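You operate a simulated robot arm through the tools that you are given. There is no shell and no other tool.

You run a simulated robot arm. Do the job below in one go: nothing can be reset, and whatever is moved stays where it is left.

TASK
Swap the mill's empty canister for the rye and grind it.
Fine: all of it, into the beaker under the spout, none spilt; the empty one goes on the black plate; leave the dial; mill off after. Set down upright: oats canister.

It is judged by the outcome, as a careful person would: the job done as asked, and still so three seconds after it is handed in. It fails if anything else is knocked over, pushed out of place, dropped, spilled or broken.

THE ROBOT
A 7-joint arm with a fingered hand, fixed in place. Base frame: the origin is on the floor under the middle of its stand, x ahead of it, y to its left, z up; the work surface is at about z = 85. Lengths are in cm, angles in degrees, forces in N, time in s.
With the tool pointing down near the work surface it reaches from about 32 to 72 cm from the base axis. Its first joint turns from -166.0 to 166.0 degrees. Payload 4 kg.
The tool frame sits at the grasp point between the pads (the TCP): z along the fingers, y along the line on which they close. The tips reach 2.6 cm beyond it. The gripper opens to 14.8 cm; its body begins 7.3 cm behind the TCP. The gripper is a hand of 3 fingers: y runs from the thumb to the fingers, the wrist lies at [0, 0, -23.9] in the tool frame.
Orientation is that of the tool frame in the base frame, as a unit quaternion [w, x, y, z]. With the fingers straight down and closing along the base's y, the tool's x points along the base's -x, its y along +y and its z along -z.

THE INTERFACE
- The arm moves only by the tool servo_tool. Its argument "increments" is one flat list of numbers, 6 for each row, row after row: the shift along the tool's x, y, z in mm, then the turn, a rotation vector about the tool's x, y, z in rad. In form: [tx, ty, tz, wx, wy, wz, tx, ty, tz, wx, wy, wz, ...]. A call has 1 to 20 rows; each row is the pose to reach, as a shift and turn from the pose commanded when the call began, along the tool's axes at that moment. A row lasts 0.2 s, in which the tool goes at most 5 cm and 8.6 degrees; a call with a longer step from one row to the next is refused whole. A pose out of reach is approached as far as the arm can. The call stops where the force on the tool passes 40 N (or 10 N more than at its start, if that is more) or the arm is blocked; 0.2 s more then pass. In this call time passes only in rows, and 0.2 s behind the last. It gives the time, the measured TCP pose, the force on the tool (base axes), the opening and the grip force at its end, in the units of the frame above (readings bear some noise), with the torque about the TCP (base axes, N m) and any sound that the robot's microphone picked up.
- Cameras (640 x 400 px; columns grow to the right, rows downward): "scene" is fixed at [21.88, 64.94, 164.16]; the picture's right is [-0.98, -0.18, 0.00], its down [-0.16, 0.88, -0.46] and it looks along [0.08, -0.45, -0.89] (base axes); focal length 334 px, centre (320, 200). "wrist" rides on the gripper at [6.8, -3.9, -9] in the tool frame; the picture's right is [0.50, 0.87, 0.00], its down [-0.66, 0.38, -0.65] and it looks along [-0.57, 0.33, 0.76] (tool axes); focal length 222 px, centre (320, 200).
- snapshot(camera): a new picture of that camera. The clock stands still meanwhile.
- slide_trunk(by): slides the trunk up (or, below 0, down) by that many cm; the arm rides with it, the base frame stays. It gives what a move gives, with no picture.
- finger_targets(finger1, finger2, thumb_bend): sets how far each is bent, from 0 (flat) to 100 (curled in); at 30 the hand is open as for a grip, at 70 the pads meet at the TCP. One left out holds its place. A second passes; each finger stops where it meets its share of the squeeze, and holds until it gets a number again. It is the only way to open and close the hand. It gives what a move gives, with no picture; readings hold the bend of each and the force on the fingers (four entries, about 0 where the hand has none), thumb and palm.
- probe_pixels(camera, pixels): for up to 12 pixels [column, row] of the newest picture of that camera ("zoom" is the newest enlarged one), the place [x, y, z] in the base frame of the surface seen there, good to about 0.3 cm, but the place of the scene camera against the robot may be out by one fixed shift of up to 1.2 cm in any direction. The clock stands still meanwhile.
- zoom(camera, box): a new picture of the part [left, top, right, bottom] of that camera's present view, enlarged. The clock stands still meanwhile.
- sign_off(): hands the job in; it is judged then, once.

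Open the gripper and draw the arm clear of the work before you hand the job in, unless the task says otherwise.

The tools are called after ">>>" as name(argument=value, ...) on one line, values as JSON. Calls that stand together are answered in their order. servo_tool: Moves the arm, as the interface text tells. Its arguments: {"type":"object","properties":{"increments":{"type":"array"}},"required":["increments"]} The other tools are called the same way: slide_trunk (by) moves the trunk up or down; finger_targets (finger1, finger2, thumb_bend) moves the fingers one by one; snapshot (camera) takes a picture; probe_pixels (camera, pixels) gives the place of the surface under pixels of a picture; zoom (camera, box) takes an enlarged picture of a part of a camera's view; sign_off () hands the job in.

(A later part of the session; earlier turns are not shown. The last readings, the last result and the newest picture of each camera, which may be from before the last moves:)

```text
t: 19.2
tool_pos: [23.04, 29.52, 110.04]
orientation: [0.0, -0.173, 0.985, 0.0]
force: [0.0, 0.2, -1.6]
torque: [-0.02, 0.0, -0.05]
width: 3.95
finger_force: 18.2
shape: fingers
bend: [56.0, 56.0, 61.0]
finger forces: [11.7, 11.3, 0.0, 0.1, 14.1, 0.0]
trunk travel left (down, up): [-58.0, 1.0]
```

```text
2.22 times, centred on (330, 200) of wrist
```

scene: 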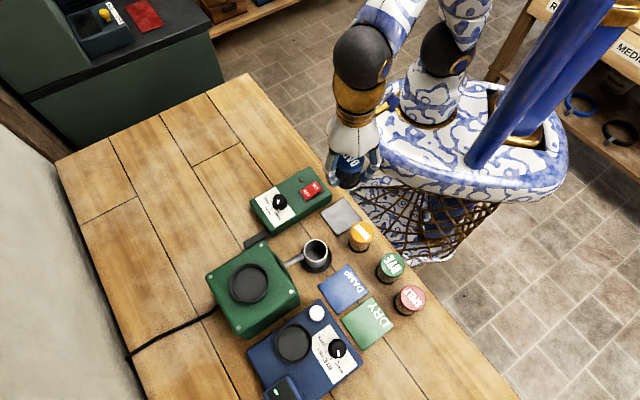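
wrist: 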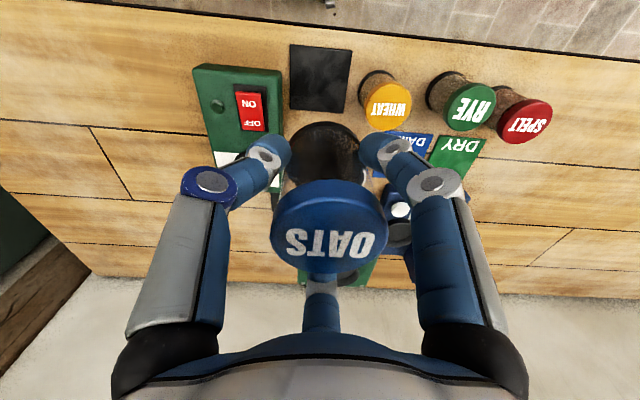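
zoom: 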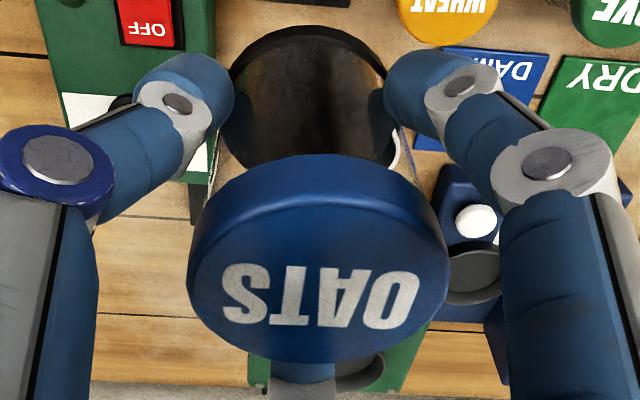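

The lid axis is at (22.4, 29.75) versus plate centre (22.9, 29.6). I shift 3–4 mm, turn -4° to balance clearances to the wheat canister and the control box, and descend to about 1.5 cm above the plate.

>>> servo_tool(increments=[-1.5, -0.5, 20, 0, 0, 0.035, -3.5, -1, 45, 0, 0, 0.07, -3.5, -1, 70, 0, 0, 0.07, -3.5, -1, 95, 0, 0, 0.07, -3.5, -1, 120, 0, 0, 0.07, -3.5, -1, 145, 0, 0, 0.07, -3.5, -1, 165, 0, 0, 0.07, -3.5, -1, 180, 0, 0, 0.07])

>>> snapshot(camera="wrist")

>>> zoom(camera="scene", box=[270, 160, 430, 260])

```text
t: 21.0
tool_pos: [23.22, 29.74, 91.81]
orientation: [0.0, -0.14, 0.99, 0.0]
force: [-0.4, -0.8, -2.2]
torque: [0.03, 0.02, -0.06]
width: 3.93
finger_force: 18.6
shape: fingers
bend: [56.0, 56.0, 61.0]
finger forces: [11.4, 11.3, 0.0, 0.1, 14.0, 0.1]
trunk travel left (down, up): [-58.0, 1.0]
```

```text
taken
```

wrist: 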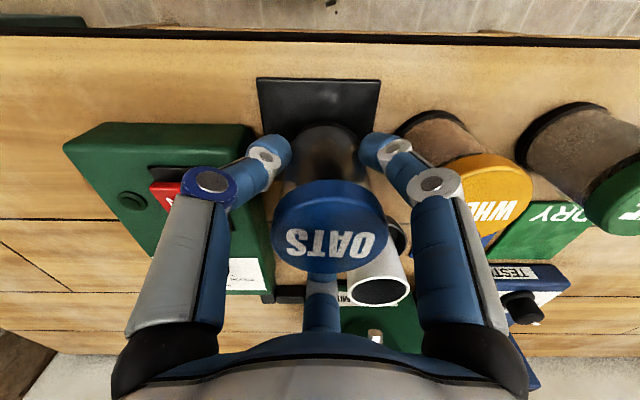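

```text
4.00 times, centred on (350, 210) of scene
```

zoom: 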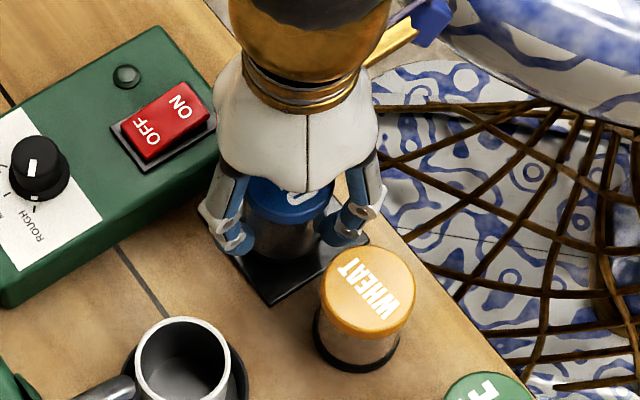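

The oats canister hovers over the plate with clear space to the wheat canister and box. I zoom the wrist view to check the base against the plate before the last centimetre.

>>> zoom(camera="wrist", box=[220, 60, 420, 185])

>>> probe_pixels(camera="wrist", pixels=[[258, 82], [379, 82], [320, 125], [295, 140], [350, 140], [376, 120], [268, 130], [320, 100], [330, 232], [280, 236], [384, 236], [262, 135]])

```text
3.20 times, centred on (320, 122) of wrist
```

zoom: 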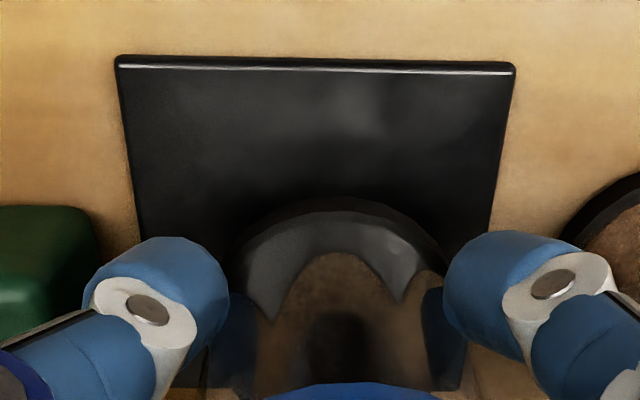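

```text
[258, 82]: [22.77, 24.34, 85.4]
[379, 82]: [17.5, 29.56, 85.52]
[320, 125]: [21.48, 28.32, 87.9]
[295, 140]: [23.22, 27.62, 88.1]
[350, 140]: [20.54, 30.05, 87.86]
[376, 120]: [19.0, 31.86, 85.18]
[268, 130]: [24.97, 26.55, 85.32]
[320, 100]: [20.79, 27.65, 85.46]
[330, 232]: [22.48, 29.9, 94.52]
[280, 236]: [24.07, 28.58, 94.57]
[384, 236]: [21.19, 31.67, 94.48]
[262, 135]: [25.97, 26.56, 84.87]
```

Base is about 4 mm off toward the wheat side, so I shift back by 3.5 mm while lowering 10 mm, then feel for contact.

>>> servo_tool(increments=[-0.8, -1.5, 4, 0, 0, 0, -1.7, -3.1, 8, 0, 0, 0, -1.7, -3.1, 10, 0, 0, 0])

>>> servo_tool(increments=[0, 0, 1, 0, 0, 0, 0, 0, 2, 0, 0, 0])

```text
t: 21.8
tool_pos: [23.37, 29.37, 91.03]
orientation: [0.0, -0.139, 0.99, 0.0]
force: [-0.2, -0.4, -1.5]
torque: [-0.07, -0.02, 0.0]
width: 3.95
finger_force: 18.5
shape: fingers
bend: [56.0, 56.0, 61.0]
finger forces: [11.4, 11.4, 0.0, 0.0, 14.1, 0.1]
trunk travel left (down, up): [-58.0, 1.0]
```

```text
t: 22.4
tool_pos: [23.41, 29.36, 90.88]
orientation: [0.0, -0.14, 0.99, 0.0]
force: [0.2, -1.0, -2.1]
torque: [-0.04, -0.02, 0.0]
width: 3.93
finger_force: 19.0
shape: fingers
bend: [56.0, 56.0, 61.0]
finger forces: [11.5, 11.4, 0.0, 0.1, 14.1, 0.0]
trunk travel left (down, up): [-58.0, 1.0]
```

No contact yet (force still about -2 N of weight). I lower 3 mm more in small steps.

>>> servo_tool(increments=[0, 0, 1, 0, 0, 0, 0, 0, 2, 0, 0, 0, 0, 0, 3, 0, 0, 0])

```text
t: 23.2
tool_pos: [23.49, 29.39, 90.51]
orientation: [0.001, -0.139, 0.99, 0.0]
force: [0.4, 0.0, -2.6]
torque: [-0.02, -0.01, -0.04]
width: 3.95
finger_force: 18.4
shape: fingers
bend: [56.0, 56.0, 61.0]
finger forces: [11.5, 11.4, 0.0, 0.1, 14.1, 0.0]
trunk travel left (down, up): [-58.0, 1.0]
```

>>> servo_tool(increments=[0, 0, 1, 0, 0, 0, 0, 0, 2, 0, 0, 0])

```text
t: 23.8
tool_pos: [23.49, 29.12, 90.37]
orientation: [0.0, -0.139, 0.99, 0.0]
force: [0.5, -0.3, -1.4]
torque: [0.0, -0.01, 0.01]
width: 3.96
finger_force: 18.5
shape: fingers
bend: [56.0, 56.0, 61.0]
finger forces: [11.4, 11.5, 0.0, 0.0, 14.1, 0.0]
trunk travel left (down, up): [-58.0, 1.0]
```

The reading is still about -1.4 N, so it is still hanging or just touching. I continue down by 2 mm in 1 mm steps.

>>> servo_tool(increments=[0, 0, 1, 0, 0, 0, 0, 0, 2, 0, 0, 0])

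```text
t: 24.4
tool_pos: [23.49, 29.24, 90.17]
orientation: [0.001, -0.138, 0.99, 0.0]
force: [1.1, -0.1, 8.9]
torque: [0.14, -0.02, 0.0]
width: 3.93
finger_force: 18.6
shape: fingers
bend: [56.0, 56.0, 61.0]
finger forces: [11.7, 12.0, 0.0, 0.0, 14.7, 0.1]
trunk travel left (down, up): [-58.0, 1.0]
```

Contact: the force jumped to +9 N, so the canister stands on the plate. I ease up 0.7 mm and look before releasing.

>>> servo_tool(increments=[0, 0, -0.7, 0, 0, 0])

>>> zoom(camera="wrist", box=[220, 60, 420, 185])

>>> zoom(camera="scene", box=[300, 180, 380, 240])

```text
t: 24.8
tool_pos: [23.51, 29.34, 90.15]
orientation: [0.0, -0.139, 0.99, 0.0]
force: [0.3, -1.0, 8.1]
torque: [0.14, 0.05, 0.05]
width: 3.92
finger_force: 19.3
shape: fingers
bend: [56.0, 56.0, 61.0]
finger forces: [12.0, 11.9, 0.1, 0.0, 14.7, 0.1]
trunk travel left (down, up): [-58.0, 1.0]
```

```text
3.20 times, centred on (320, 122) of wrist
```

zoom: 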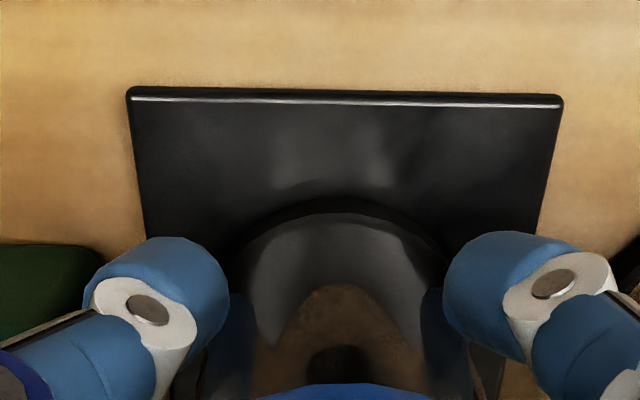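

```text
6.67 times, centred on (340, 210) of scene
```

zoom: 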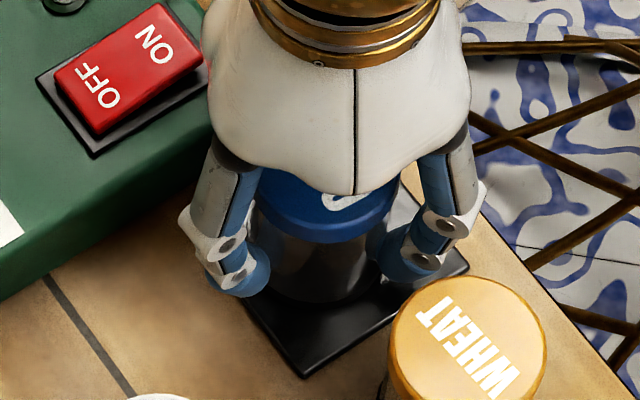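

The canister base sits centred on the plate in both views. I release gently, first only a little.

>>> finger_targets(finger1=55, finger2=55, thumb_bend=58)

>>> snapshot(camera="wrist")

```text
t: 25.8
tool_pos: [23.52, 29.36, 90.2]
orientation: [-0.001, -0.139, 0.99, 0.001]
force: [0.3, 0.0, -0.8]
torque: [0.0, 0.01, -0.01]
width: 4.29
finger_force: 0.4
shape: fingers
bend: [55.0, 55.0, 57.0]
finger forces: [0.3, 0.2, 0.0, 0.0, 0.0, 0.0]
trunk travel left (down, up): [-58.0, 1.0]
```

```text
taken
```

wrist: 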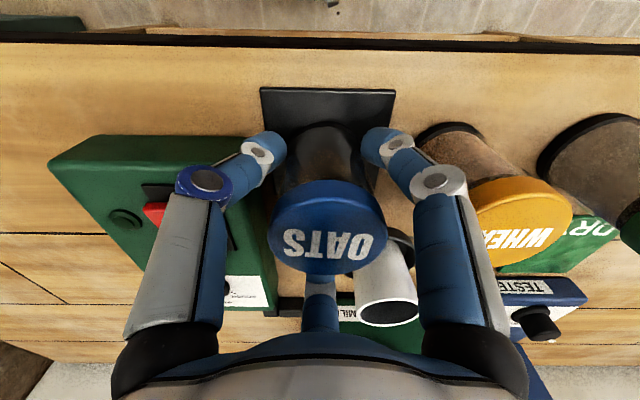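

The squeeze is gone (forces ~0). I open the fingers further — 50 for the two fingers, 54 for the thumb, which is nearest the control box.

>>> finger_targets(finger1=50, finger2=50, thumb_bend=54)

>>> snapshot(camera="wrist")

```text
t: 26.8
tool_pos: [23.4, 29.29, 90.1]
orientation: [0.0, -0.14, 0.99, 0.0]
force: [-0.2, 0.8, 0.3]
torque: [0.0, -0.02, 0.0]
width: 5.53
finger_force: 0.0
shape: fingers
bend: [50.0, 50.0, 54.0]
finger forces: [0.0, 0.1, 0.1, 0.1, 0.0, 0.0]
trunk travel left (down, up): [-58.0, 1.0]
```

```text
taken
```

wrist: 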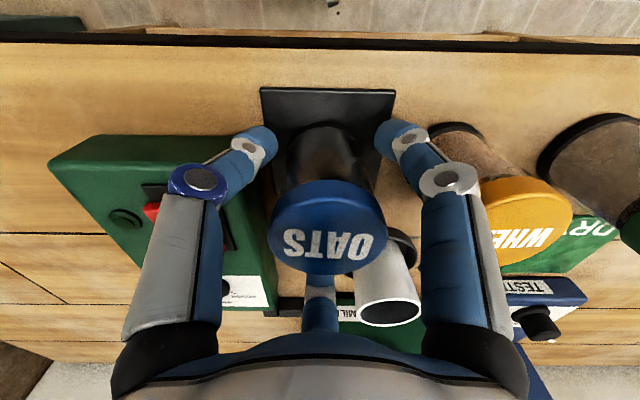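

All three fingers are clear of the canister. I lift straight up 14 cm, gently at first.

>>> servo_tool(increments=[0, 0, -8, 0, 0, 0, 0, 0, -20, 0, 0, 0, 0, 0, -40, 0, 0, 0, 0, 0, -65, 0, 0, 0, 0, 0, -90, 0, 0, 0, 0, 0, -115, 0, 0, 0, 0, 0, -140, 0, 0, 0])

>>> snapshot(camera="wrist")

>>> zoom(camera="scene", box=[300, 180, 460, 300])

```text
t: 28.4
tool_pos: [23.66, 29.24, 104.2]
orientation: [0.0, -0.139, 0.99, 0.0]
force: [-0.3, -0.9, 0.5]
torque: [-0.02, 0.01, 0.02]
width: 5.52
finger_force: 0.1
shape: fingers
bend: [50.0, 50.0, 54.0]
finger forces: [0.1, 0.0, 0.0, 0.0, 0.1, 0.0]
trunk travel left (down, up): [-58.0, 1.0]
```

```text
taken
```

wrist: 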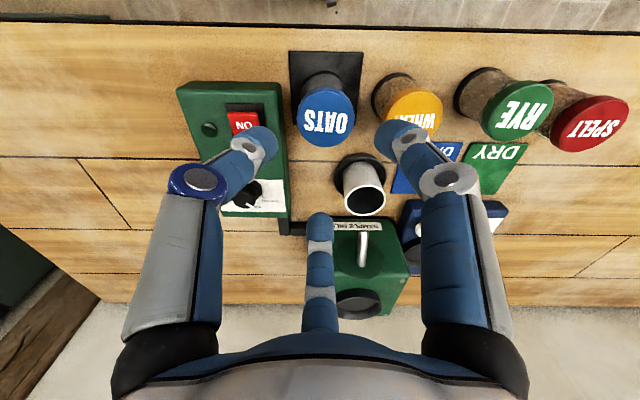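

```text
3.33 times, centred on (380, 240) of scene
```

zoom: 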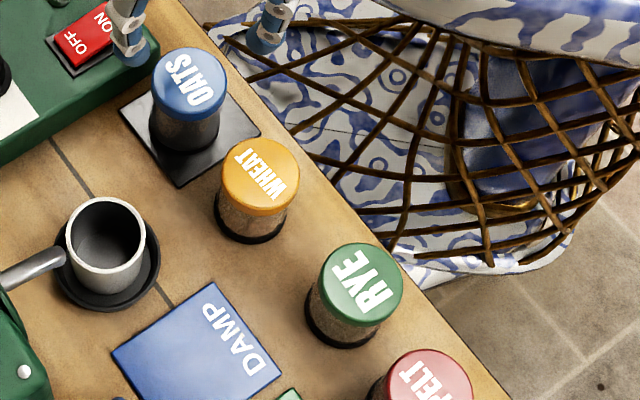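

The oats canister stands upright in the middle of the black plate. Next I set the fingers to 50 and move over the rye canister at z ≈ 104, yawing 5° more.

>>> finger_targets(finger1=50, finger2=50, thumb_bend=50)

>>> servo_tool(increments=[14, 23, 0, 0, 0, -0.02, 28, 46, 0, 0, 0, -0.04, 42, 69, 0, 0, 0, -0.06, 56, 92, 0, 0, 0, -0.087, 70, 115, 0, 0, 0, -0.087, 84, 138, 0, 0, 0, -0.087, 96, 159, 0, 0, 0, -0.087])

>>> snapshot(camera="wrist")

```text
t: 29.4
tool_pos: [23.69, 29.28, 104.07]
orientation: [0.0, -0.138, 0.99, 0.0]
force: [-0.1, 0.4, 0.1]
torque: [-0.02, -0.02, -0.03]
width: 6.17
finger_force: 0.0
shape: fingers
bend: [50.0, 50.0, 50.0]
finger forces: [0.0, 0.0, 0.0, 0.0, 0.1, 0.0]
trunk travel left (down, up): [-58.0, 1.0]
```

```text
t: 31.0
tool_pos: [9.75, 42.14, 104.1]
orientation: [0.0, -0.182, 0.983, 0.0]
force: [-0.2, 0.6, 0.6]
torque: [0.0, -0.01, 0.03]
width: 6.18
finger_force: 0.1
shape: fingers
bend: [50.0, 50.0, 50.0]
finger forces: [0.0, 0.0, 0.0, 0.0, 0.1, 0.0]
trunk travel left (down, up): [-58.0, 1.0]
```

```text
taken
```

wrist: 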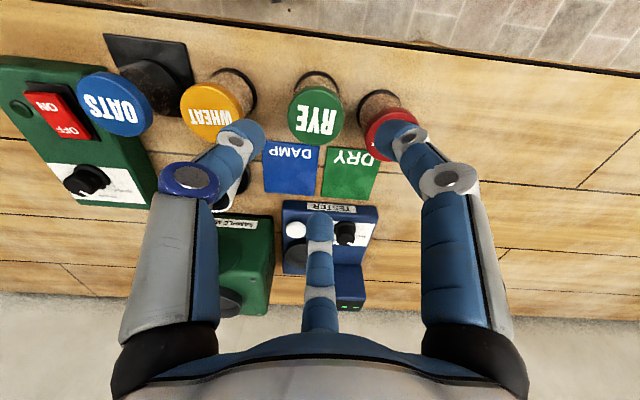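

The rye lid is at (315,117), roughly centred in column. I zoom in and probe its edges and those of its neighbours.

>>> zoom(camera="wrist", box=[240, 50, 400, 150])

>>> probe_pixels(camera="wrist", pixels=[[291, 117], [340, 119], [315, 94], [315, 142], [315, 118], [299, 101], [333, 101], [299, 137], [333, 137], [317, 80], [278, 90], [352, 95]])

>>> probe_pixels(camera="wrist", pixels=[[186, 110], [210, 112], [210, 90], [240, 108], [369, 130], [390, 112], [412, 118], [385, 90], [230, 80], [370, 105], [400, 113], [380, 150]])

```text
4.00 times, centred on (320, 100) of wrist
```

zoom: 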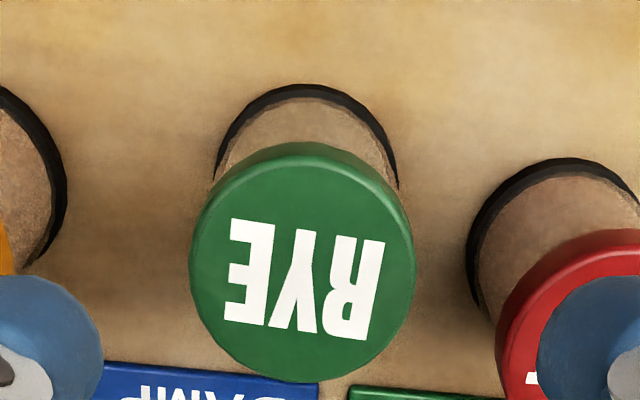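

```text
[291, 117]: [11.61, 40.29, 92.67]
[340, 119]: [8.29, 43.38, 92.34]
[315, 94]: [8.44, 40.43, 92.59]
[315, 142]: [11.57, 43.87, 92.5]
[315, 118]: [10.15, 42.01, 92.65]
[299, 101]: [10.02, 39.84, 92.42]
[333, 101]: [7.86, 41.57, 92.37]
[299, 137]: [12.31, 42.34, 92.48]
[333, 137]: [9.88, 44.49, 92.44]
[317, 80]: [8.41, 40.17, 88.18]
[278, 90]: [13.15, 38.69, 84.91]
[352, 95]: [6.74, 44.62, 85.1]
```

```text
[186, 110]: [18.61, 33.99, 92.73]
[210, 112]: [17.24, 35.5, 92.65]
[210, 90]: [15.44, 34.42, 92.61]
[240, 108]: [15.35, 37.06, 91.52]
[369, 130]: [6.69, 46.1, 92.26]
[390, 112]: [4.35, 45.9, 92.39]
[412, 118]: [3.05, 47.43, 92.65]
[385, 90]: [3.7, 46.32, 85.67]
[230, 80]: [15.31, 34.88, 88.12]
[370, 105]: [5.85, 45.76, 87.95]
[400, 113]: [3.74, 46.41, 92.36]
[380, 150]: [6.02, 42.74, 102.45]
```

Rye centre is (10.0, 42.0) with top at 92.5. I shift 2 mm to centre and descend to z ≈ 96, just above the lid, then check clearance.

>>> servo_tool(increments=[-1.5, -1.6, 20, 0, 0, 0, -1.5, -1.6, 40, 0, 0, 0, -1.5, -1.6, 60, 0, 0, 0, -1.5, -1.6, 80, 0, 0, 0])

>>> snapshot(camera="wrist")

>>> zoom(camera="scene", box=[340, 200, 460, 320])

```text
t: 32.0
tool_pos: [9.96, 41.87, 96.08]
orientation: [-0.001, -0.181, 0.983, 0.0]
force: [0.2, -0.5, -0.3]
torque: [0.01, -0.04, 0.01]
width: 6.16
finger_force: 0.0
shape: fingers
bend: [50.0, 50.0, 50.0]
finger forces: [0.1, 0.0, 0.0, 0.0, 0.1, 0.1]
trunk travel left (down, up): [-58.0, 1.0]
```

```text
taken
```

wrist: 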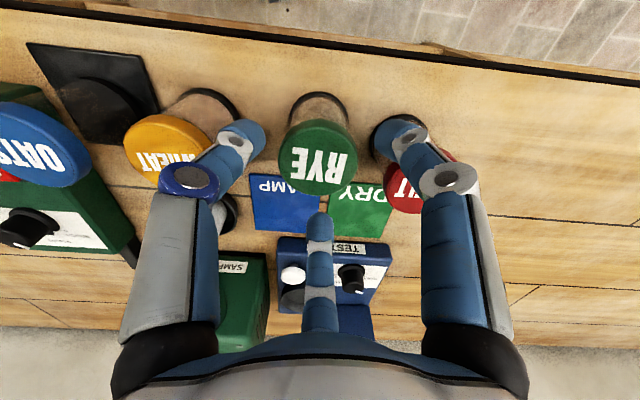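

```text
3.33 times, centred on (400, 260) of scene
```

zoom: 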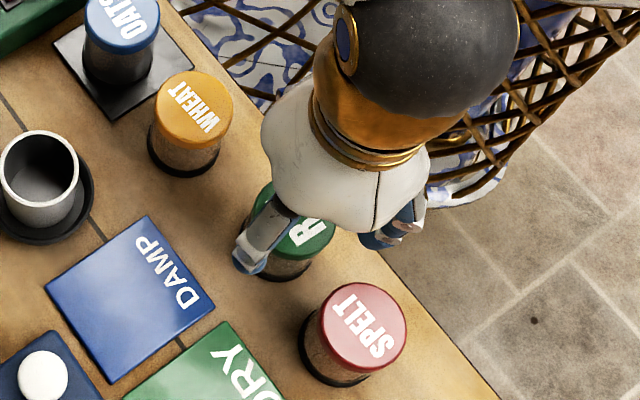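

The fingers have good clearance from the wheat and spelt canisters. I descend the remaining 6.4 cm slowly to z ≈ 89.7.

>>> servo_tool(increments=[0, 0, 12, 0, 0, 0, 0, 0, 24, 0, 0, 0, 0, 0, 36, 0, 0, 0, 0, 0, 48, 0, 0, 0, 0, 0, 58, 0, 0, 0, 0, 0, 64, 0, 0, 0])

>>> snapshot(camera="wrist")

>>> zoom(camera="scene", box=[340, 200, 460, 320])

```text
t: 33.4
tool_pos: [9.92, 41.89, 89.73]
orientation: [0.0, -0.182, 0.983, 0.0]
force: [-0.5, -0.1, -0.4]
torque: [0.0, -0.01, 0.0]
width: 6.18
finger_force: 0.1
shape: fingers
bend: [50.0, 50.0, 50.0]
finger forces: [0.0, 0.1, 0.1, 0.1, 0.0, 0.1]
trunk travel left (down, up): [-58.0, 1.0]
```

```text
taken
```

wrist: 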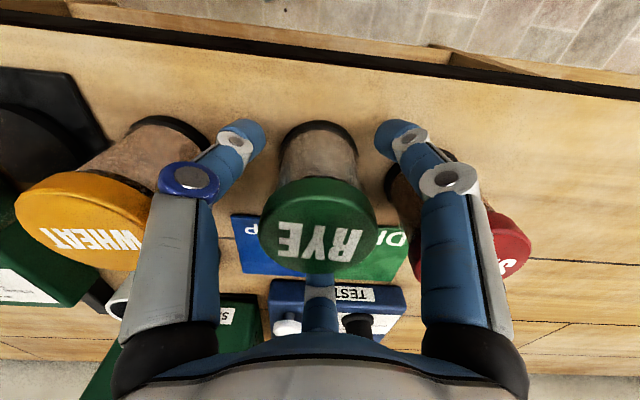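

```text
3.33 times, centred on (400, 260) of scene
```

zoom: 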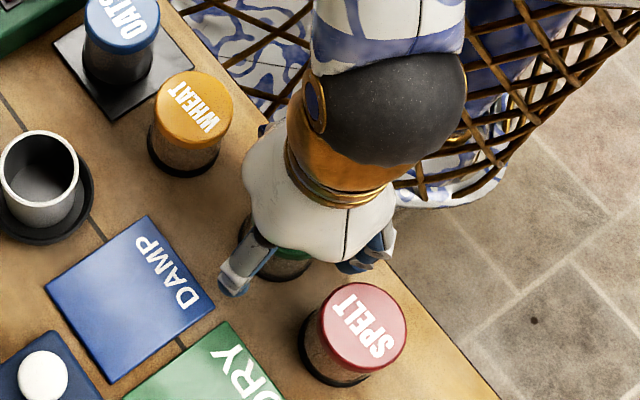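

The rye canister is centred between the three fingers, with no contact. I close to light contact first (57).

>>> finger_targets(finger1=57, finger2=57, thumb_bend=57)

```text
t: 34.4
tool_pos: [10.15, 41.82, 89.71]
orientation: [0.0, -0.182, 0.983, 0.001]
force: [1.0, 0.8, 0.5]
torque: [0.02, 0.01, -0.01]
width: 4.42
finger_force: 0.2
shape: fingers
bend: [56.0, 55.0, 56.0]
finger forces: [0.1, 0.7, 0.0, 0.0, 0.6, 0.0]
trunk travel left (down, up): [-58.0, 1.0]
```

All three fingers touch lightly and evenly. I tighten: 70 for the fingers and 67 for the thumb to keep it balanced.

>>> finger_targets(finger1=70, finger2=70, thumb_bend=67)

>>> snapshot(camera="wrist")

```text
t: 35.4
tool_pos: [10.0, 41.84, 89.68]
orientation: [0.001, -0.182, 0.983, 0.0]
force: [1.0, -0.3, -0.5]
torque: [-0.03, 0.01, 0.03]
width: 3.9
finger_force: 15.9
shape: fingers
bend: [57.0, 56.0, 60.0]
finger forces: [10.4, 10.1, 0.1, 0.0, 11.9, 0.1]
trunk travel left (down, up): [-58.0, 1.0]
```

```text
taken
```

wrist: 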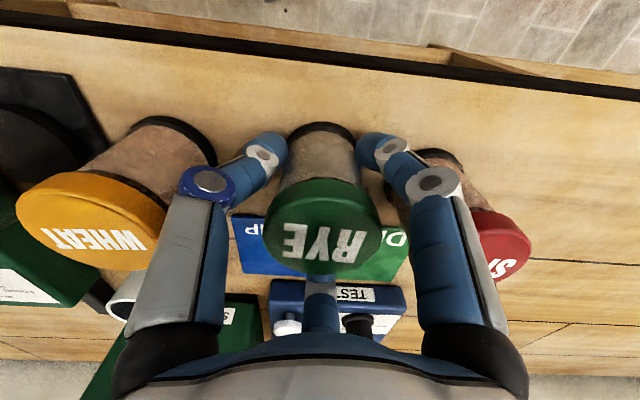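

Even grip of 10/10/12 N. I lift 2 cm slowly and check the load.

>>> servo_tool(increments=[0, 0, -4, 0, 0, 0, 0, 0, -9, 0, 0, 0, 0, 0, -14, 0, 0, 0, 0, 0, -20, 0, 0, 0])

>>> snapshot(camera="wrist")

```text
t: 36.4
tool_pos: [10.03, 41.85, 91.77]
orientation: [0.001, -0.182, 0.983, 0.0]
force: [0.3, -0.3, -2.6]
torque: [0.0, 0.01, 0.0]
width: 3.92
finger_force: 15.9
shape: fingers
bend: [57.0, 56.0, 60.0]
finger forces: [10.5, 10.0, 0.0, 0.1, 11.6, 0.0]
trunk travel left (down, up): [-58.0, 1.0]
```

```text
taken
```

wrist: 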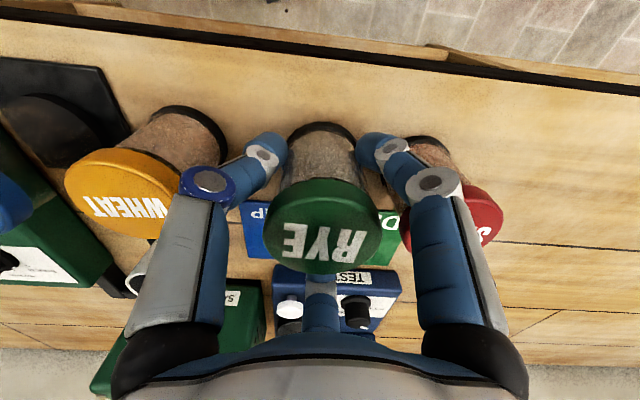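

The load is 2.6 N and it hangs steady. I probe the held lid for its offset from the tool, and the now-empty mill socket in the scene view.

>>> probe_pixels(camera="wrist", pixels=[[272, 236], [376, 236], [323, 195], [323, 266], [323, 233], [286, 206], [360, 206], [286, 259], [360, 259]])

>>> zoom(camera="scene", box=[200, 235, 304, 300])

```text
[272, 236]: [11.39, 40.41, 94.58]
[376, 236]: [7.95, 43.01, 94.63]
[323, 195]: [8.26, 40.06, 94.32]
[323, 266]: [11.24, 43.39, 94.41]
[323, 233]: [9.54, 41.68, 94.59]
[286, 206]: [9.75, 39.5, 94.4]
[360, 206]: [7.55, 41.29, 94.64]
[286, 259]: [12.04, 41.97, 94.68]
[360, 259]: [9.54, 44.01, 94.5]
```

```text
6.15 times, centred on (252, 268) of scene
```

zoom: 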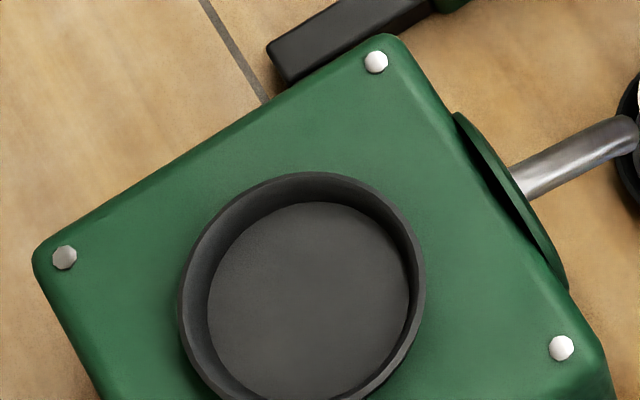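

Held canister axis is offset (-0.3, -0.1) cm from the TCP, and the socket is an open ring with ~6.5 cm inner diameter. I lift the rye straight up to z ≈ 110.

>>> servo_tool(increments=[0, 0, -15, 0, 0, 0, 0, 0, -35, 0, 0, 0, 0, 0, -58, 0, 0, 0, 0, 0, -81, 0, 0, 0, 0, 0, -104, 0, 0, 0, 0, 0, -127, 0, 0, 0, 0, 0, -150, 0, 0, 0, 0, 0, -170, 0, 0, 0, 0, 0, -182, 0, 0, 0])

>>> servo_tool(increments=[-12, 0, 0, 0, 0, 0, -35, 0, 0, 0, 0, 0, -62, 0, 0, 0, 0, 0, -90, 0, 0, 0, 0, 0, -118, 0, 0, 0, 0, 0, -146, 0, 0, 0, 0, 0, -174, 0, 0, 0, 0, 0, -202, -0.5, 0, 0, 0, 0, -230, -0.5, 0, 0, 0, 0, -258, -1, 0, 0, 0, 0, -283, -1, 0, 0, 0, 0, -298, -1, 0, 0, 0, 0, -303, -1, 0, 0, 0, 0])

>>> snapshot(camera="wrist")

>>> snapshot(camera="scene")

```text
t: 38.4
tool_pos: [9.96, 41.69, 110.03]
orientation: [0.0, -0.183, 0.983, 0.0]
force: [0.5, -0.6, -2.8]
torque: [0.0, 0.0, -0.01]
width: 3.91
finger_force: 15.6
shape: fingers
bend: [57.0, 56.0, 60.0]
finger forces: [10.5, 10.1, 0.1, 0.0, 11.3, 0.0]
trunk travel left (down, up): [-58.0, 1.0]
```

```text
t: 41.2
tool_pos: [38.55, 52.59, 109.89]
orientation: [0.0, -0.182, 0.983, 0.0]
force: [-0.2, -0.2, -1.7]
torque: [0.0, 0.0, -0.01]
width: 3.88
finger_force: 16.0
shape: fingers
bend: [57.0, 56.0, 60.0]
finger forces: [10.4, 10.0, 0.0, 0.0, 11.2, 0.0]
trunk travel left (down, up): [-58.0, 1.0]
```

```text
taken
```

wrist: 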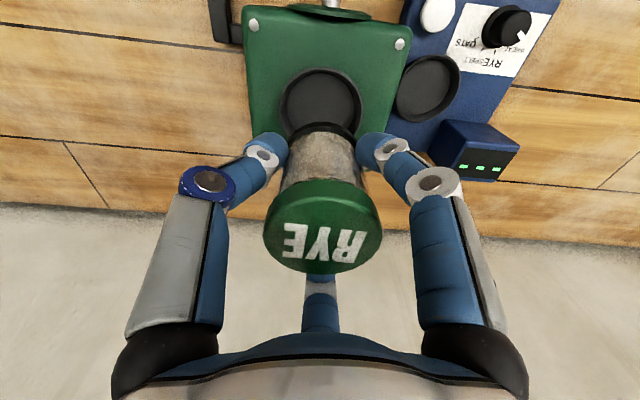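

```text
taken
```

scene: 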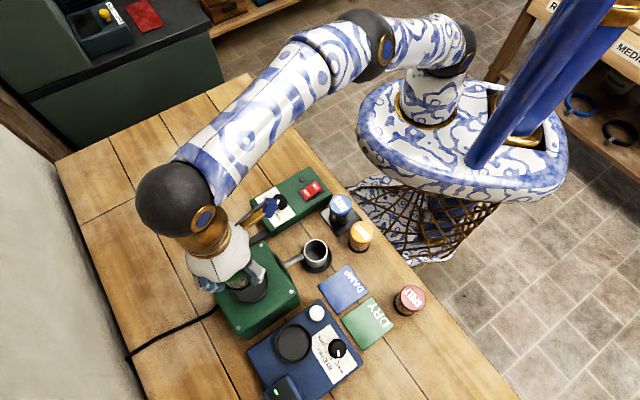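

The rye hovers over the mill; the socket ring shows at (320,100). I probe the ring and held lid to align precisely.

>>> zoom(camera="wrist", box=[240, 50, 400, 150])

>>> probe_pixels(camera="wrist", pixels=[[281, 103], [361, 101], [320, 70], [292, 81], [348, 79], [284, 117], [359, 115], [320, 90], [320, 105], [300, 95], [340, 95]])

>>> probe_pixels(camera="wrist", pixels=[[272, 236], [376, 236], [323, 195], [323, 266], [323, 233], [286, 206], [360, 206], [286, 259], [360, 259], [253, 25], [400, 44]])

```text
4.00 times, centred on (320, 100) of wrist
```

zoom: 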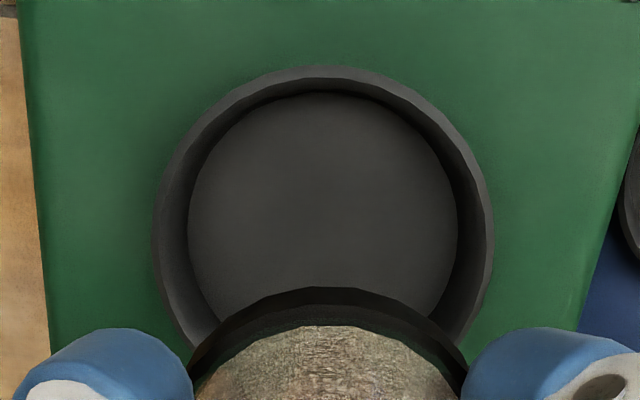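

```text
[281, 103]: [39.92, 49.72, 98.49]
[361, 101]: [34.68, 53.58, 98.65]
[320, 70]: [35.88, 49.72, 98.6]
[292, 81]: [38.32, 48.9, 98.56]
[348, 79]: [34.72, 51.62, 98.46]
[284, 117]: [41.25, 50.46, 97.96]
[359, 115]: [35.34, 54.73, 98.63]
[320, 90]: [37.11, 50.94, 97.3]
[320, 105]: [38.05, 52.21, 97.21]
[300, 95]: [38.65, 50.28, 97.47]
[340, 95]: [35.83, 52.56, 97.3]
```

```text
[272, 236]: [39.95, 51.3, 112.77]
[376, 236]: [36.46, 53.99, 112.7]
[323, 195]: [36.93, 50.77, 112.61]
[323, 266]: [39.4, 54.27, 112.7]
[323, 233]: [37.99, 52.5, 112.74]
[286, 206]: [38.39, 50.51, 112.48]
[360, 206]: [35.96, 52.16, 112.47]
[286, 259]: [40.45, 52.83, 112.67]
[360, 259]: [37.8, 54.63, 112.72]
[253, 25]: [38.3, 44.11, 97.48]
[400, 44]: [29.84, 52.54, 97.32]
```

Ring centre (38.1, 52.55) matches the held canister's axis (38.17, 52.56) within 1 mm. I lower 6 cm straight down, then check.

>>> servo_tool(increments=[0, 0, 15, 0, 0, 0, 0, 0, 30, 0, 0, 0, 0, 0, 45, 0, 0, 0, 0, 0, 60, 0, 0, 0])

>>> snapshot(camera="wrist")

>>> zoom(camera="wrist", box=[240, 80, 400, 180])

```text
t: 42.2
tool_pos: [38.51, 52.59, 103.97]
orientation: [0.0, -0.182, 0.983, 0.0]
force: [0.1, -0.5, -2.3]
torque: [-0.01, -0.01, 0.0]
width: 3.9
finger_force: 15.3
shape: fingers
bend: [57.0, 56.0, 60.0]
finger forces: [10.5, 10.1, 0.1, 0.0, 11.2, 0.0]
trunk travel left (down, up): [-58.0, 1.0]
```

```text
taken
```

wrist: 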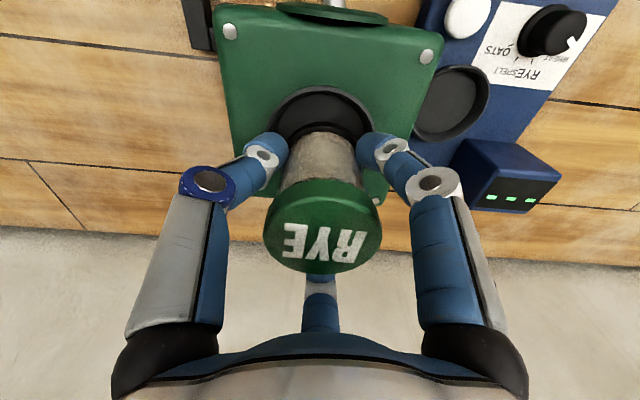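

```text
4.00 times, centred on (320, 130) of wrist
```

zoom: 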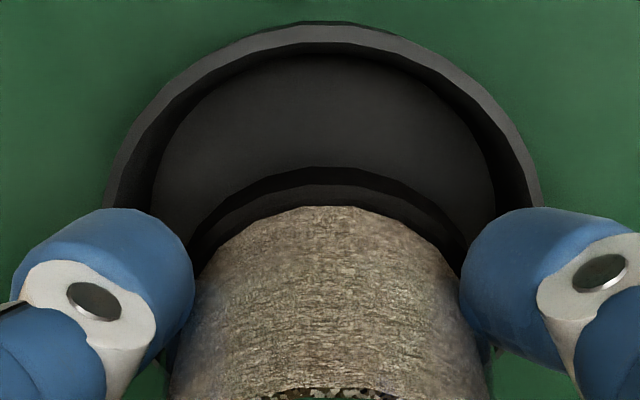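

Canister stays centred in the ring. I lower another 14 mm slowly into the ring.

>>> servo_tool(increments=[0, 0, 3, 0, 0, 0, 0, 0, 6, 0, 0, 0, 0, 0, 9, 0, 0, 0, 0, 0, 12, 0, 0, 0, 0, 0, 14, 0, 0, 0])

>>> zoom(camera="wrist", box=[240, 80, 400, 180])

```text
t: 43.4
tool_pos: [38.49, 52.64, 102.6]
orientation: [0.0, -0.182, 0.983, -0.001]
force: [-1.0, -0.5, -1.1]
torque: [-0.06, 0.01, 0.02]
width: 3.89
finger_force: 17.2
shape: fingers
bend: [57.0, 56.0, 60.0]
finger forces: [11.2, 9.7, 0.1, 0.0, 12.1, 0.1]
trunk travel left (down, up): [-58.0, 1.0]
```

```text
4.00 times, centred on (320, 130) of wrist
```

zoom: 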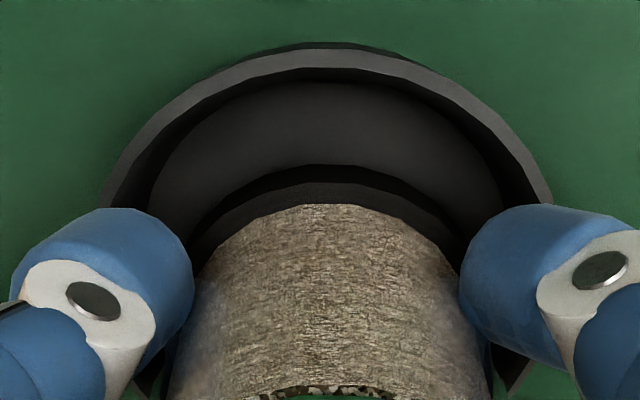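

Force is beginning to change. Before going on I probe the gap between the ring and canister base at the robot side to verify it's centred.

>>> snapshot(camera="wrist")

>>> probe_pixels(camera="wrist", pixels=[[320, 97], [320, 104], [320, 112], [320, 119], [320, 123.5], [320, 127], [320, 133], [290, 135], [352, 138], [275, 110], [368, 112], [320, 150]])

>>> probe_pixels(camera="wrist", pixels=[[272, 236], [376, 236], [323, 195], [323, 266], [323, 233], [286, 206], [360, 206], [286, 259], [360, 259]])

```text
taken
```

wrist: 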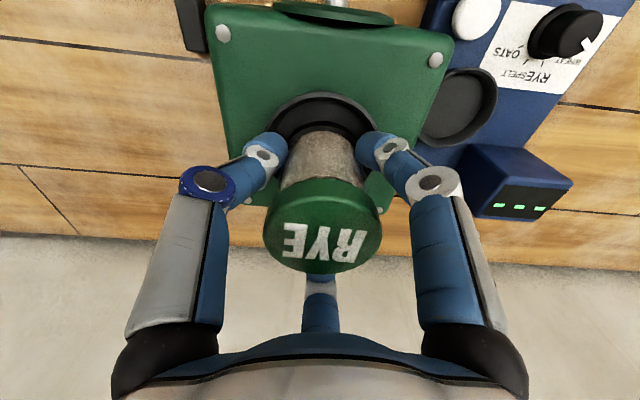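

```text
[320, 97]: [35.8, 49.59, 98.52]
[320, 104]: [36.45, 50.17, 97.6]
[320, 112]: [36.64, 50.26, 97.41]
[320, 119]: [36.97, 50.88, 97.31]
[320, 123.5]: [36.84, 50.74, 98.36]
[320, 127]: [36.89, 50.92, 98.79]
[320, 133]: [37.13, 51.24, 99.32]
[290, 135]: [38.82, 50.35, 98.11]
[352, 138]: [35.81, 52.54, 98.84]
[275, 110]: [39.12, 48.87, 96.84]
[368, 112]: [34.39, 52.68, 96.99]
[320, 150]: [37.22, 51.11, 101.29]
```

```text
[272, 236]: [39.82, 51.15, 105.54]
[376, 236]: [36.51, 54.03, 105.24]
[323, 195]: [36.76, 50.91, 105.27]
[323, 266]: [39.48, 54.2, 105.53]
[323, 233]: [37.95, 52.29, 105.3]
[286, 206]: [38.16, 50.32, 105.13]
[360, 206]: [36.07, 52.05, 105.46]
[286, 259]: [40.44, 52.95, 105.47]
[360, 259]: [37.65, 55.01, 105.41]
```

The base edge is ~2.2–2.4 cm from the ring centre, matching its radius, so it is centred; about 4 mm remain. I continue down in 1 mm steps.

>>> servo_tool(increments=[0, 0, 1, 0, 0, 0, 0, 0, 2, 0, 0, 0])

```text
t: 44.0
tool_pos: [38.51, 52.61, 102.37]
orientation: [0.0, -0.181, 0.983, 0.0]
force: [-0.6, -2.6, -0.1]
torque: [-0.05, 0.02, 0.01]
width: 3.9
finger_force: 16.7
shape: fingers
bend: [57.0, 56.0, 59.0]
finger forces: [11.1, 9.7, 0.0, 0.1, 12.7, 0.0]
trunk travel left (down, up): [-58.0, 1.0]
```

A small lateral force of -2.6 N in y appeared, meaning the socket wants the canister about a millimetre toward -y. I shift by (-1, -1.5) mm and continue down 1 mm.

>>> servo_tool(increments=[1.5, -1.0, 0, 0, 0, 0, 1.5, -1.0, 1, 0, 0, 0])

```text
t: 44.6
tool_pos: [38.3, 52.55, 102.29]
orientation: [0.0, -0.182, 0.983, 0.0]
force: [-0.7, 0.5, -2.7]
torque: [0.01, -0.03, 0.03]
width: 3.89
finger_force: 16.4
shape: fingers
bend: [57.0, 56.0, 60.0]
finger forces: [10.8, 10.5, 0.0, 0.1, 11.8, 0.0]
trunk travel left (down, up): [-58.0, 1.0]
```

The lateral force vanished and the full weight hangs again, so it is free. I continue down 2 mm.

>>> servo_tool(increments=[0, 0, 1, 0, 0, 0, 0, 0, 2, 0, 0, 0])

```text
t: 45.2
tool_pos: [38.39, 52.58, 102.16]
orientation: [0.001, -0.182, 0.983, 0.0]
force: [0.6, -0.6, -2.1]
torque: [0.0, -0.04, 0.01]
width: 3.89
finger_force: 16.9
shape: fingers
bend: [57.0, 56.0, 60.0]
finger forces: [10.8, 10.5, 0.1, 0.1, 11.7, 0.1]
trunk travel left (down, up): [-58.0, 1.0]
```

Still hanging freely at z = 102.16. I go down another 2 mm in 1 mm steps, expecting the socket floor.

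>>> servo_tool(increments=[0, 0, 1, 0, 0, 0, 0, 0, 2, 0, 0, 0])

```text
t: 45.8
tool_pos: [38.32, 52.46, 101.94]
orientation: [0.001, -0.182, 0.983, 0.001]
force: [1.1, 0.3, 8.8]
torque: [-0.02, 0.02, 0.01]
width: 3.9
finger_force: 17.4
shape: fingers
bend: [57.0, 56.0, 60.0]
finger forces: [11.3, 11.3, 0.0, 0.1, 12.6, 0.1]
trunk travel left (down, up): [-58.0, 1.0]
```

The canister rests on the socket floor (+8.8 N). I loosen the grip a little at a time: fingers to 55, thumb to 57.

>>> finger_targets(finger1=55, finger2=55, thumb_bend=57)

>>> snapshot(camera="wrist")

```text
t: 46.8
tool_pos: [38.34, 52.44, 101.83]
orientation: [0.0, -0.182, 0.983, 0.0]
force: [-0.1, 1.2, 7.1]
torque: [0.07, 0.27, -0.02]
width: 4.35
finger_force: 3.7
shape: fingers
bend: [55.0, 55.0, 56.0]
finger forces: [7.2, 0.5, 0.0, 0.0, 0.1, 0.0]
trunk travel left (down, up): [-58.0, 1.0]
```

```text
taken
```

wrist: 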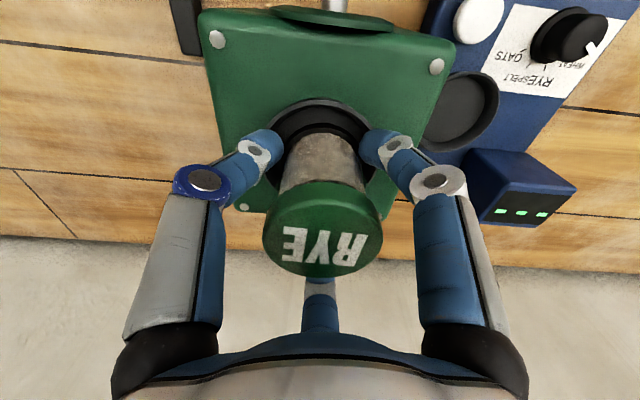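

Finger1 reads 7 N with an upward push; the torque places it at the ring rim, so its tip is resting on the rim. I raise the hand 3 mm to take that load off.

>>> servo_tool(increments=[0, 0, -1, 0, 0, 0, 0, 0, -2, 0, 0, 0, 0, 0, -3, 0, 0, 0])

```text
t: 47.6
tool_pos: [38.37, 52.43, 102.22]
orientation: [0.0, -0.182, 0.983, 0.0]
force: [0.6, 0.0, -0.7]
torque: [0.0, 0.01, -0.01]
width: 4.41
finger_force: 0.4
shape: fingers
bend: [55.0, 55.0, 56.0]
finger forces: [0.0, 0.2, 0.1, 0.0, 0.0, 0.0]
trunk travel left (down, up): [-58.0, 1.0]
```

Forces are now zero. I open the hand to 50 on all fingers and look.

>>> finger_targets(finger1=50, finger2=50, thumb_bend=50)

>>> snapshot(camera="wrist")

>>> zoom(camera="wrist", box=[240, 80, 400, 180])

```text
t: 48.6
tool_pos: [38.43, 52.51, 102.18]
orientation: [0.0, -0.182, 0.983, 0.0]
force: [0.5, -0.6, 0.0]
torque: [-0.01, 0.05, 0.0]
width: 6.16
finger_force: 0.0
shape: fingers
bend: [50.0, 50.0, 50.0]
finger forces: [0.0, 0.0, 0.0, 0.0, 0.0, 0.1]
trunk travel left (down, up): [-58.0, 1.0]
```

```text
taken
```

wrist: 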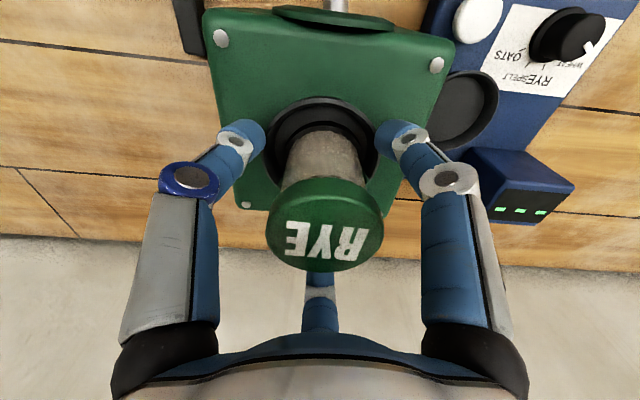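

```text
4.00 times, centred on (320, 130) of wrist
```

zoom: 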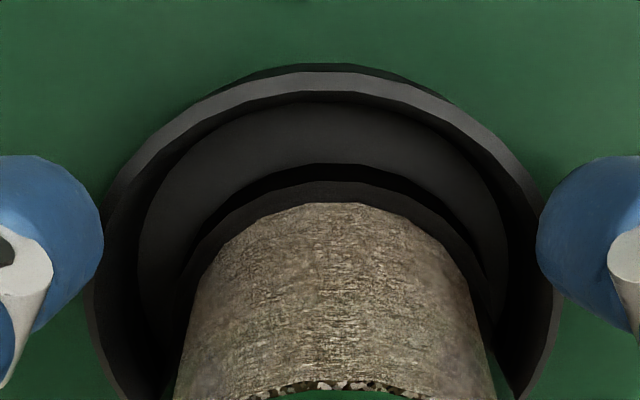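

The rye stands in the socket. I lift the hand clear and probe its seated position against where the oats canister had stood (38.0, 52.5, top 105.0).

>>> servo_tool(increments=[0, 0, -10, 0, 0, 0, 0, 0, -25, 0, 0, 0, 0, 0, -45, 0, 0, 0, 0, 0, -65, 0, 0, 0, 0, 0, -80, 0, 0, 0])

>>> snapshot(camera="wrist")

>>> zoom(camera="wrist", box=[240, 80, 400, 180])

```text
t: 49.8
tool_pos: [38.2, 52.42, 110.36]
orientation: [0.001, -0.182, 0.983, 0.0]
force: [-0.5, -0.8, -1.0]
torque: [0.01, -0.02, 0.02]
width: 6.14
finger_force: 0.1
shape: fingers
bend: [50.0, 50.0, 50.0]
finger forces: [0.0, 0.0, 0.0, 0.0, 0.0, 0.0]
trunk travel left (down, up): [-58.0, 1.0]
```

```text
taken
```

wrist: 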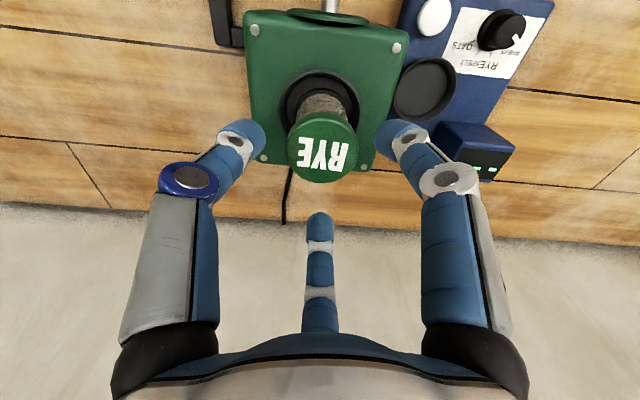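

```text
4.00 times, centred on (320, 130) of wrist
```

zoom: 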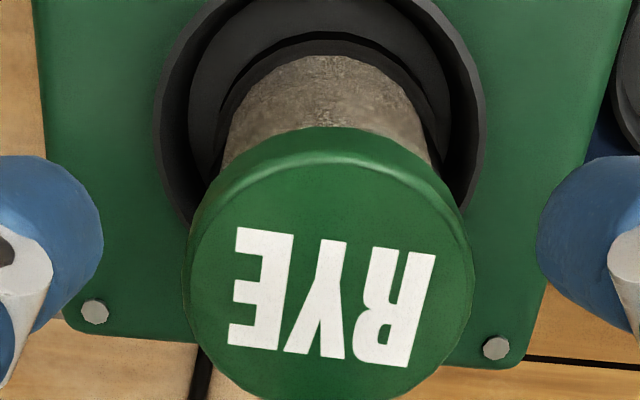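

>>> probe_pixels(camera="wrist", pixels=[[290, 152], [355, 152], [322, 125], [322, 178], [322, 152], [299, 134], [346, 134], [299, 171], [346, 171]])

>>> probe_pixels(camera="wrist", pixels=[[281, 107], [361, 107], [320, 72], [292, 83], [348, 82], [254, 28], [397, 48], [264, 158], [364, 167], [322, 97], [322, 85]])

```text
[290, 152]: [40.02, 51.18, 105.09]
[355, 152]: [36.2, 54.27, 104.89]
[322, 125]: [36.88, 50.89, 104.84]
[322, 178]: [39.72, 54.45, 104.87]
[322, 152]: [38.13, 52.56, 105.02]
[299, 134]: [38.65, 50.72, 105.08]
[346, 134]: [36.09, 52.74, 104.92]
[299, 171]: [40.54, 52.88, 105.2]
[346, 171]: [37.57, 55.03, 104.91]
```

```text
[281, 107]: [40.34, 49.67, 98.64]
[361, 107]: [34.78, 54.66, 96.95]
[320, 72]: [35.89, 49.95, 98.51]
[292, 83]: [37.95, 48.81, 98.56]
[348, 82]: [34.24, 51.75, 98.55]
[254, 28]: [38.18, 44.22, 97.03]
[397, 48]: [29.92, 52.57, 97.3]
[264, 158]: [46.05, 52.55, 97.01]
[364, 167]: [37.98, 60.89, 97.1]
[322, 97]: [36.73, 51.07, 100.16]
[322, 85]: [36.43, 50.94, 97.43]
```

The rye lid is at (38.2, 52.8), top 105.0 — seated within 2–3 mm of the mill centre (38.05, 52.56) and at the right height. Now I move away level toward the control box switch, staying above everything.

>>> servo_tool(increments=[0, 0, -15, 0, 0, 0, 20, -26, -15, 0, 0, 0, 41, -52, -15, 0, 0, 0, 62, -78, -15, 0, 0, 0, 83, -104, -15, 0, 0, 0, 104, -130, -15, 0, 0, 0, 125, -156, -15, 0, 0, 0, 146, -182, -10, 0, 0, 0, 166, -209, 0, 0, 0, 0])

>>> finger_targets(finger1=10, finger2=10, thumb_bend=62)

>>> snapshot(camera="wrist")

>>> snapshot(camera="scene")

```text
t: 51.8
tool_pos: [30.42, 26.84, 110.3]
orientation: [0.0, -0.182, 0.983, 0.0]
force: [0.0, 0.1, 0.1]
torque: [-0.02, -0.04, -0.02]
width: 6.18
finger_force: 0.0
shape: fingers
bend: [50.0, 50.0, 50.0]
finger forces: [0.1, 0.0, 0.0, 0.0, 0.1, 0.0]
trunk travel left (down, up): [-58.0, 1.0]
```

```text
t: 52.8
tool_pos: [30.51, 26.9, 110.34]
orientation: [0.0, -0.182, 0.983, 0.0]
force: [-0.1, 0.1, -0.1]
torque: [0.0, 0.03, 0.0]
width: 10.3
finger_force: 0.1
shape: fingers
bend: [10.0, 10.0, 62.0]
finger forces: [0.1, 0.1, 0.0, 0.1, 0.0, 0.0]
trunk travel left (down, up): [-58.0, 1.0]
```

```text
taken
```

wrist: 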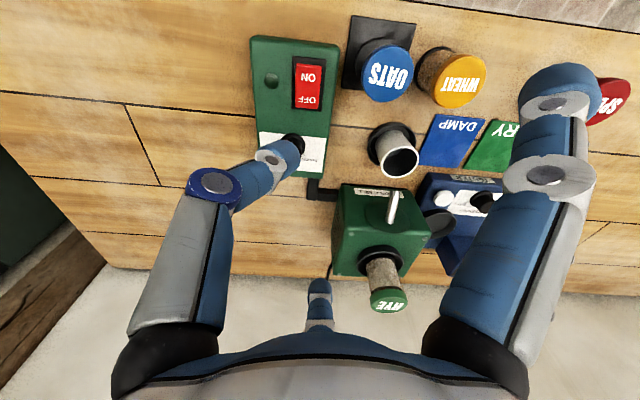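

```text
taken
```

scene: 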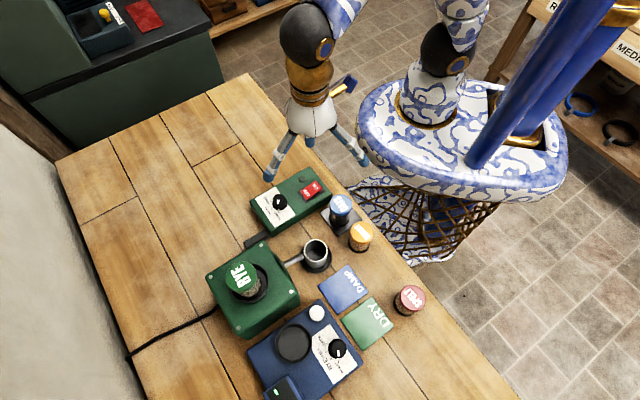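

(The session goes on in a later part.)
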